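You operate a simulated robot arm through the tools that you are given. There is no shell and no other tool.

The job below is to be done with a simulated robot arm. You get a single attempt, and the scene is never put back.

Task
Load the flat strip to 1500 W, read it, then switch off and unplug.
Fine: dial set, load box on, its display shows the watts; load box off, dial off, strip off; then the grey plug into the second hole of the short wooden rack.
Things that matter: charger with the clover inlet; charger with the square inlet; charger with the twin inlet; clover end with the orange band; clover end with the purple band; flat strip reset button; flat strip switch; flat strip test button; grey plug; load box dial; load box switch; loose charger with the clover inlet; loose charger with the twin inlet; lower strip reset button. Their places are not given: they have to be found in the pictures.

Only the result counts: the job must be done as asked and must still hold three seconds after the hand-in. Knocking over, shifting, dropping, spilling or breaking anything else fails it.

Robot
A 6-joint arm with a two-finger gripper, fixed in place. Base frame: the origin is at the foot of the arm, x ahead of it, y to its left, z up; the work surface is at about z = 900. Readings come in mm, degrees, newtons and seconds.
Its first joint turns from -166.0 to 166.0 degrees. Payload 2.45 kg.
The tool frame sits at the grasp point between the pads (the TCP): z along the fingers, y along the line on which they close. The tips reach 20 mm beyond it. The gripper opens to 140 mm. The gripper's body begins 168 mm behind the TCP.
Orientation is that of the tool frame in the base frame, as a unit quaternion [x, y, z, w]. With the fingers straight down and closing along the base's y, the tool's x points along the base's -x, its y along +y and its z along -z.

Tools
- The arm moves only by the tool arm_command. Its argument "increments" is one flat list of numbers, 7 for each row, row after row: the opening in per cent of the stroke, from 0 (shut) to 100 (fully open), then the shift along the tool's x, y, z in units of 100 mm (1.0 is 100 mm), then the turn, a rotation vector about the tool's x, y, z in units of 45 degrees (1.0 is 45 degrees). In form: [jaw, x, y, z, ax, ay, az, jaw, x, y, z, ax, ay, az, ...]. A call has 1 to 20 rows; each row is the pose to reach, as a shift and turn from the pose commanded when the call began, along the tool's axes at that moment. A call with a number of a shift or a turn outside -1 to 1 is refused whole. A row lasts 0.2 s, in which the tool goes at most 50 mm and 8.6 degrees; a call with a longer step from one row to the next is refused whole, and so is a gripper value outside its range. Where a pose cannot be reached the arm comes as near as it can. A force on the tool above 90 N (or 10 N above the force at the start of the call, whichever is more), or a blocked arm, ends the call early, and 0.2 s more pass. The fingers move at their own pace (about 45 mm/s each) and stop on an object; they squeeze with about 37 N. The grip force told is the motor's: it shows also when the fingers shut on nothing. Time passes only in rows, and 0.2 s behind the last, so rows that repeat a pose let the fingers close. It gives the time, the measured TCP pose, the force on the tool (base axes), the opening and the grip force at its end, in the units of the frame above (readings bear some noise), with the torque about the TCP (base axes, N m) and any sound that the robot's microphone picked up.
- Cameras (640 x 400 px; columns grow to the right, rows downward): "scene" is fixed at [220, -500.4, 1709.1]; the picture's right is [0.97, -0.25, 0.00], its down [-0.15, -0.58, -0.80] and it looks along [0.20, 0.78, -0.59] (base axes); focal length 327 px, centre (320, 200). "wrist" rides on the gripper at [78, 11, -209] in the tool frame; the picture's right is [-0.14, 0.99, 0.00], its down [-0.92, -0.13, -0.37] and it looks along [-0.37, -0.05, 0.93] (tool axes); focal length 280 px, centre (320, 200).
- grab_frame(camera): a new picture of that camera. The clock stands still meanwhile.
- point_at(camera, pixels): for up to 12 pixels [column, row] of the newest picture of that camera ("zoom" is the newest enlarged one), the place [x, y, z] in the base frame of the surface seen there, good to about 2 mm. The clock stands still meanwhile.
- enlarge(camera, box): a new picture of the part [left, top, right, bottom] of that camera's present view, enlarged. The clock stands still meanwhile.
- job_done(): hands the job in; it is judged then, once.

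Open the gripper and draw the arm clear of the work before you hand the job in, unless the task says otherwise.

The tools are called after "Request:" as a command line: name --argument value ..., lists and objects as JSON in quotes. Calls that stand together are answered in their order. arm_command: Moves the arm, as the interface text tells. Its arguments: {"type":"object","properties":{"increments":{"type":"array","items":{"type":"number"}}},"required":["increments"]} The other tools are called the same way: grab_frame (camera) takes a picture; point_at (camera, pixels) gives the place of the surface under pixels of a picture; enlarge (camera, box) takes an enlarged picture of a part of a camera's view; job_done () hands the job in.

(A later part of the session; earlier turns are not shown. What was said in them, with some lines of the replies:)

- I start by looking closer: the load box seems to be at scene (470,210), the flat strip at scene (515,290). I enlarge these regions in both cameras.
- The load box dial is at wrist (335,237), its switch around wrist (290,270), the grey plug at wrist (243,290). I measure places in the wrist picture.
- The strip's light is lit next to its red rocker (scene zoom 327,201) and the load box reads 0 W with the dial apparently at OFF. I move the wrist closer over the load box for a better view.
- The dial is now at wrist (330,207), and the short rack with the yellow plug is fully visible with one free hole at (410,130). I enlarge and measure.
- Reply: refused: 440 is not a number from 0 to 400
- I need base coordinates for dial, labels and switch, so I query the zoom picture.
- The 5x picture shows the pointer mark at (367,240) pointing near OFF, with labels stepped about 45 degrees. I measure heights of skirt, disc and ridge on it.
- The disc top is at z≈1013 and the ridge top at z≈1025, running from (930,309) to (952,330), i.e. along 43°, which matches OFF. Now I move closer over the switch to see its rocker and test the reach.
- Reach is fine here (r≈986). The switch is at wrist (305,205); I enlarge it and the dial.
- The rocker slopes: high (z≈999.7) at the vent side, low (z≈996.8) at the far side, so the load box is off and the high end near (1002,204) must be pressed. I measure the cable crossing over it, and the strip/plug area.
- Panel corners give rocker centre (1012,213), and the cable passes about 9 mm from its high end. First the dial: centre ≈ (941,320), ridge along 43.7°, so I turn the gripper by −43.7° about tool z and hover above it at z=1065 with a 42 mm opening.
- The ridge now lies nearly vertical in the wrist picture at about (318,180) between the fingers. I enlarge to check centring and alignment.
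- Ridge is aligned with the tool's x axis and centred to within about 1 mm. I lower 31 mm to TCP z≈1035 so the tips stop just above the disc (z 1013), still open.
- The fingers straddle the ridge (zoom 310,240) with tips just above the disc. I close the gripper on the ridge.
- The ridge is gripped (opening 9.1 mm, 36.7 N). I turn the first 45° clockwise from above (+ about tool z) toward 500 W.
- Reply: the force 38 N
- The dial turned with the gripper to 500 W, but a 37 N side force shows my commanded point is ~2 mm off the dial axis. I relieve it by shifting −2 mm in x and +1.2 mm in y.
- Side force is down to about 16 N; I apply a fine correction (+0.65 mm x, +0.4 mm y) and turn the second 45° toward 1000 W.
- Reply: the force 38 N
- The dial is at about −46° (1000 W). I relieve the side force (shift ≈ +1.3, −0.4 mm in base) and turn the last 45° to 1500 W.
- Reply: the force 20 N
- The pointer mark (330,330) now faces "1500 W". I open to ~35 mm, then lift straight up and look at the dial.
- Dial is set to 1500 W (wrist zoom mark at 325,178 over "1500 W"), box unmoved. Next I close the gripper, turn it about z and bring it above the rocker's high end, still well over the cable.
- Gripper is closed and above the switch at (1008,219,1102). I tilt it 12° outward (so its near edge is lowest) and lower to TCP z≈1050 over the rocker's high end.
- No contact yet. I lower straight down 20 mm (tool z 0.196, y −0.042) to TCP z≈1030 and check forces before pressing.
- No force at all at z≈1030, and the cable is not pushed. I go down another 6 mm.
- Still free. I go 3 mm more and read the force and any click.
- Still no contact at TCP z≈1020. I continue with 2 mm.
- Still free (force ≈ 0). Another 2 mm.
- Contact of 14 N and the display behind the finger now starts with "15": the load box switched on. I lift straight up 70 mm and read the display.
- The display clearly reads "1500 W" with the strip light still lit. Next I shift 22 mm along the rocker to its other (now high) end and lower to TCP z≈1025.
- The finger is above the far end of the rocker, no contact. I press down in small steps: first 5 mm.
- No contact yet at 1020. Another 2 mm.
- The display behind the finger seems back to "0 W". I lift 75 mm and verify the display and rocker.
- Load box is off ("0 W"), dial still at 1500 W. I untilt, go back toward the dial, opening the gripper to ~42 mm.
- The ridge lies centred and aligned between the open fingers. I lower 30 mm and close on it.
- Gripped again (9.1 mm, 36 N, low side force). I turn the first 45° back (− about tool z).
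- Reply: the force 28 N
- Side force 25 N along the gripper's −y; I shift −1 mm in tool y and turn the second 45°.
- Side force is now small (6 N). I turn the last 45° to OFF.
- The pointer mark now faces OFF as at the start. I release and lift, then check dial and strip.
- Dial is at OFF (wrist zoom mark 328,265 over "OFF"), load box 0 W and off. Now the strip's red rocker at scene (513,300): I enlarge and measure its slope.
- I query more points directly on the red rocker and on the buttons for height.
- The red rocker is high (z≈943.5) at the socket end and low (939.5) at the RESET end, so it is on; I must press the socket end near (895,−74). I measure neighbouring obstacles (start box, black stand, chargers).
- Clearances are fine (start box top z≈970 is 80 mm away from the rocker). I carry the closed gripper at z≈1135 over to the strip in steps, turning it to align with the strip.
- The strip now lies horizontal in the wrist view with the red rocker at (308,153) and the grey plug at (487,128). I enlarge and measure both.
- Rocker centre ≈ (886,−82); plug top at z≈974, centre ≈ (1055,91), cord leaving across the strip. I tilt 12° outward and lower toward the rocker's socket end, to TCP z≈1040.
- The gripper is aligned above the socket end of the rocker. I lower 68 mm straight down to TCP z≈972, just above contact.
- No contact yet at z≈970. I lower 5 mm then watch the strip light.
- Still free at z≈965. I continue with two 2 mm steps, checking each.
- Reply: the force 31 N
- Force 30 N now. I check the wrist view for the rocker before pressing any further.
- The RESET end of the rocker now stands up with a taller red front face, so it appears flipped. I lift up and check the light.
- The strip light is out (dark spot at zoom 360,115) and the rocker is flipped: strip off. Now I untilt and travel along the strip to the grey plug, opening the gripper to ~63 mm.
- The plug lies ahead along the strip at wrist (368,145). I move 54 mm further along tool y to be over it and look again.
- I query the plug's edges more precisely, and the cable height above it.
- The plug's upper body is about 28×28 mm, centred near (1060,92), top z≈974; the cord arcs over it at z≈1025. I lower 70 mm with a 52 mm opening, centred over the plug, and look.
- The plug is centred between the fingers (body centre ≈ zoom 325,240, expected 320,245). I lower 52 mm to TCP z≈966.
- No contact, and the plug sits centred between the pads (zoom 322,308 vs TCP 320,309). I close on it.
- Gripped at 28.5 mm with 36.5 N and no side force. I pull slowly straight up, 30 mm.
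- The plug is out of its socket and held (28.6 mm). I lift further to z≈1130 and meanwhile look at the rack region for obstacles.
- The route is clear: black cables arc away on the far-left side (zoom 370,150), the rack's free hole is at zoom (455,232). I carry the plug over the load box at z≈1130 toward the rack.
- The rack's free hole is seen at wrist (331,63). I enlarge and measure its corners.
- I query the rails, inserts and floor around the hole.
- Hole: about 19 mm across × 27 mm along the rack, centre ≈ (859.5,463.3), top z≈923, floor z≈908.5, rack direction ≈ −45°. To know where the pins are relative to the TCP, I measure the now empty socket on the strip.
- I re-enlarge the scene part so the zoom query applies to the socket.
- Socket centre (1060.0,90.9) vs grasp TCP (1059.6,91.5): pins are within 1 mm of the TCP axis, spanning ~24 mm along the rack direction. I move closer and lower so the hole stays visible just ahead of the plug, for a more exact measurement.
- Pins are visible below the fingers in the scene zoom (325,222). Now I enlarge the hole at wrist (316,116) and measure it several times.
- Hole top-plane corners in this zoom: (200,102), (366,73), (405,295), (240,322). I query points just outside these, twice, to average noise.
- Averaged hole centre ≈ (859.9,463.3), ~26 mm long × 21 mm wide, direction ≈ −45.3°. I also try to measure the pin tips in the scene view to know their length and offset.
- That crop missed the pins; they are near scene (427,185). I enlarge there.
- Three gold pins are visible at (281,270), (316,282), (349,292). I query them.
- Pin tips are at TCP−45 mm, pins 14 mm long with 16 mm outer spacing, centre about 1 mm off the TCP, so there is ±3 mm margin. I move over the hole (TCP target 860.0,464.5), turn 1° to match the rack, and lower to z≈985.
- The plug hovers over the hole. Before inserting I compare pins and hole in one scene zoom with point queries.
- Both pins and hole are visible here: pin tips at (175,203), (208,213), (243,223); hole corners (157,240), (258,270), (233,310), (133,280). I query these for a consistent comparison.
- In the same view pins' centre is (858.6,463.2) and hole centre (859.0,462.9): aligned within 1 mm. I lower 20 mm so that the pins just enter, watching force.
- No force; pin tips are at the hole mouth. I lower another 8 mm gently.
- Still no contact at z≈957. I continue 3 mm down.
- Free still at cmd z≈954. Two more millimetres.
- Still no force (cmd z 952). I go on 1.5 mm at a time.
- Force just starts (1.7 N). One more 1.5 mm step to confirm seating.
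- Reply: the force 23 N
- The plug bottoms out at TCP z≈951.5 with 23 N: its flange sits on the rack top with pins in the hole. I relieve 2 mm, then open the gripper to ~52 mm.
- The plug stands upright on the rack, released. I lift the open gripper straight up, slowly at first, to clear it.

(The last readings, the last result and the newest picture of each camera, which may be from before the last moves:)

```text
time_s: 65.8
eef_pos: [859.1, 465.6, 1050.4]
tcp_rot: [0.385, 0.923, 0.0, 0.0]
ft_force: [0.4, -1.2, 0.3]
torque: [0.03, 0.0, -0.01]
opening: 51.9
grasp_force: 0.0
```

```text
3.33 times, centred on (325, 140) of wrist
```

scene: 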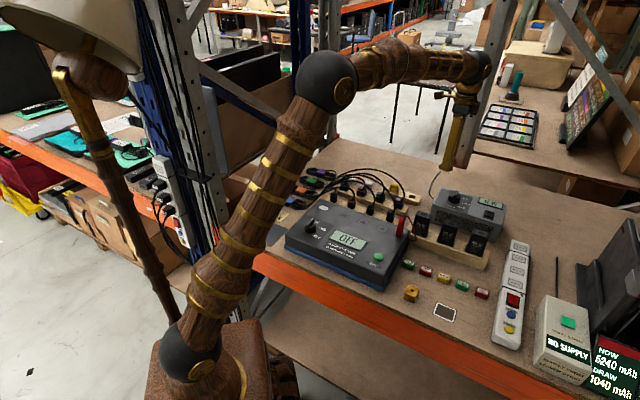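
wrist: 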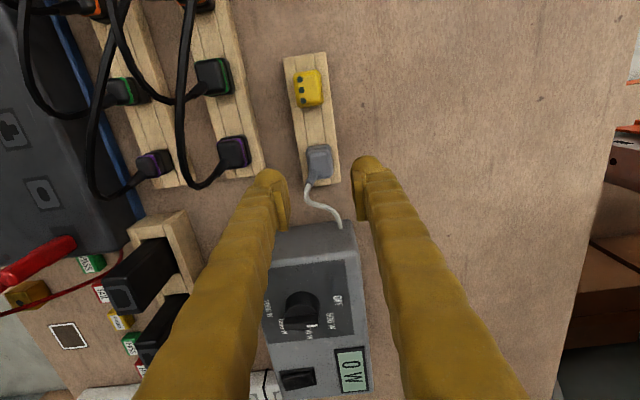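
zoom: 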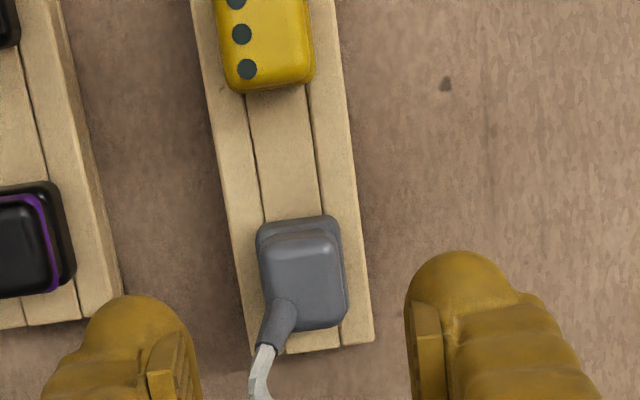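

The grey plug is seated upright in the free hole of the short rack. I retreat up and back to about the starting height with the gripper open, then check the whole scene.

Request:
arm_command --increments '[45, 0, 0, -0.3, 0, 0, 0, 60, 0, 0, -0.65, 0, 0, 0, 80, 0, 0, -1.0, 0, 0, 0]'

Request:
arm_command --increments '[100, 0, -0.33, -0.3, 0, 0, 0, 100, 0, -0.66, -0.6, 0, 0, 0, 100, 0, -1.0, -0.9, 0, 0, 0]'

Request:
grab_frame --camera "scene"

Request:
enlarge --camera "scene" --box '[390, 160, 550, 270]'

Request:
enlarge --camera "scene" --box '[440, 230, 640, 400]'

Request:
grab_frame --camera "wrist"

```text
time_s: 66.6
eef_pos: [861.1, 465.6, 1152.1]
tcp_rot: [0.386, 0.923, 0.0, 0.0]
ft_force: [0.5, -0.4, -0.5]
torque: [0.02, 0.06, 0.03]
opening: 112.1
grasp_force: 0.5
```

```text
time_s: 67.4
eef_pos: [787.6, 395.2, 1241.0]
tcp_rot: [0.385, 0.923, -0.001, -0.001]
ft_force: [0.7, -0.6, -1.0]
torque: [-0.05, 0.06, 0.02]
opening: 140.0
grasp_force: 0.0
```

```text
taken
```

scene: 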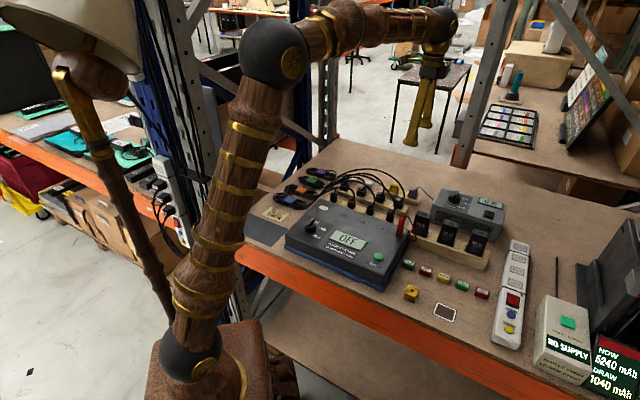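

```text
3.64 times, centred on (470, 215) of scene
```

zoom: 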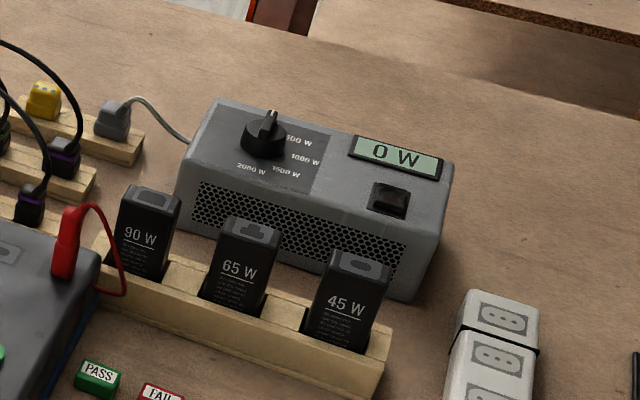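

```text
2.35 times, centred on (540, 315) of scene
```

zoom: 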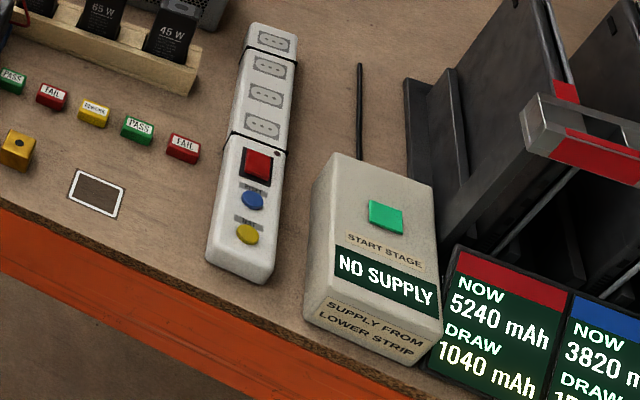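

```text
taken
```

wrist: 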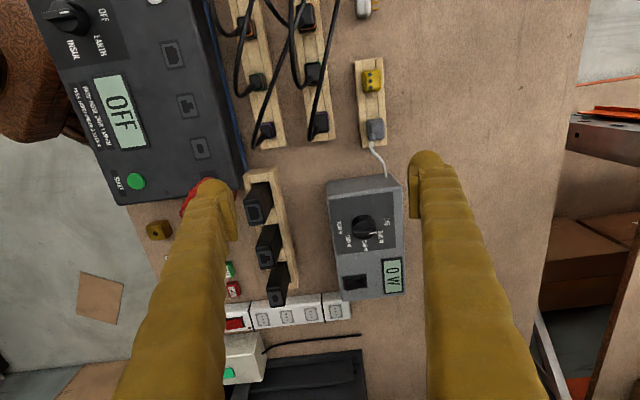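

Everything else looks untouched: strip light out, rocker flipped, display "0 W", plug in the rack. I double-check the dial, load box switch and rack up close.

Request:
enlarge --camera "wrist" --box '[320, 170, 410, 300]'

Request:
enlarge --camera "wrist" --box '[340, 50, 410, 180]'

Request:
enlarge --camera "scene" --box '[490, 275, 540, 345]'

```text
3.08 times, centred on (365, 235) of wrist
```

zoom: 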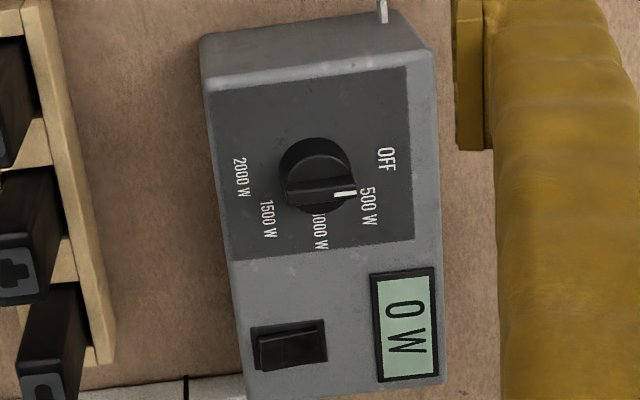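

```text
3.08 times, centred on (375, 115) of wrist
```

zoom: 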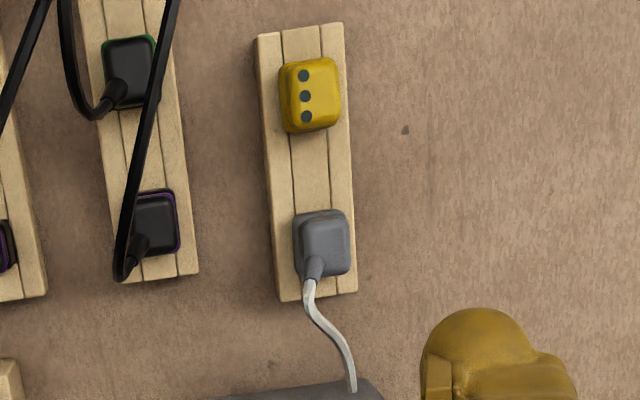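

```text
5.71 times, centred on (515, 310) of scene
```

zoom: 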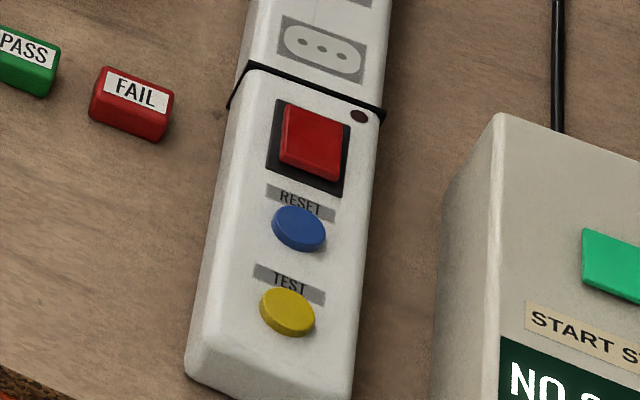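

Final check: dial mark at OFF, load box off at "0 W" (it already read this before the strip went off), strip light dark, grey plug firmly in the rack's second hole, gripper open and clear. I hand the job in.

Request:
job_done

```text
The job is handed in.
```

The job is done as asked and handed in; the judge's verdict hasn't come back to me.

- **Load test:** I turned the load box dial from OFF to 1500 W and switched the box on. Its display read **1500 W**.
- **Switching off:** I switched the load box off and the display went back to 0 W while the strip was still live. I then turned the dial back to OFF and switched the flat strip off; its red light is out.
- **Unplugging:** I pulled the grey plug from the strip and put it in the free hole of the short wooden rack. I took that as the second hole, since the yellow plug fills the only other one. The plug stands upright with its flange resting on the rack.

The last pictures show everything else where it was. The gripper is open and clear of the work.
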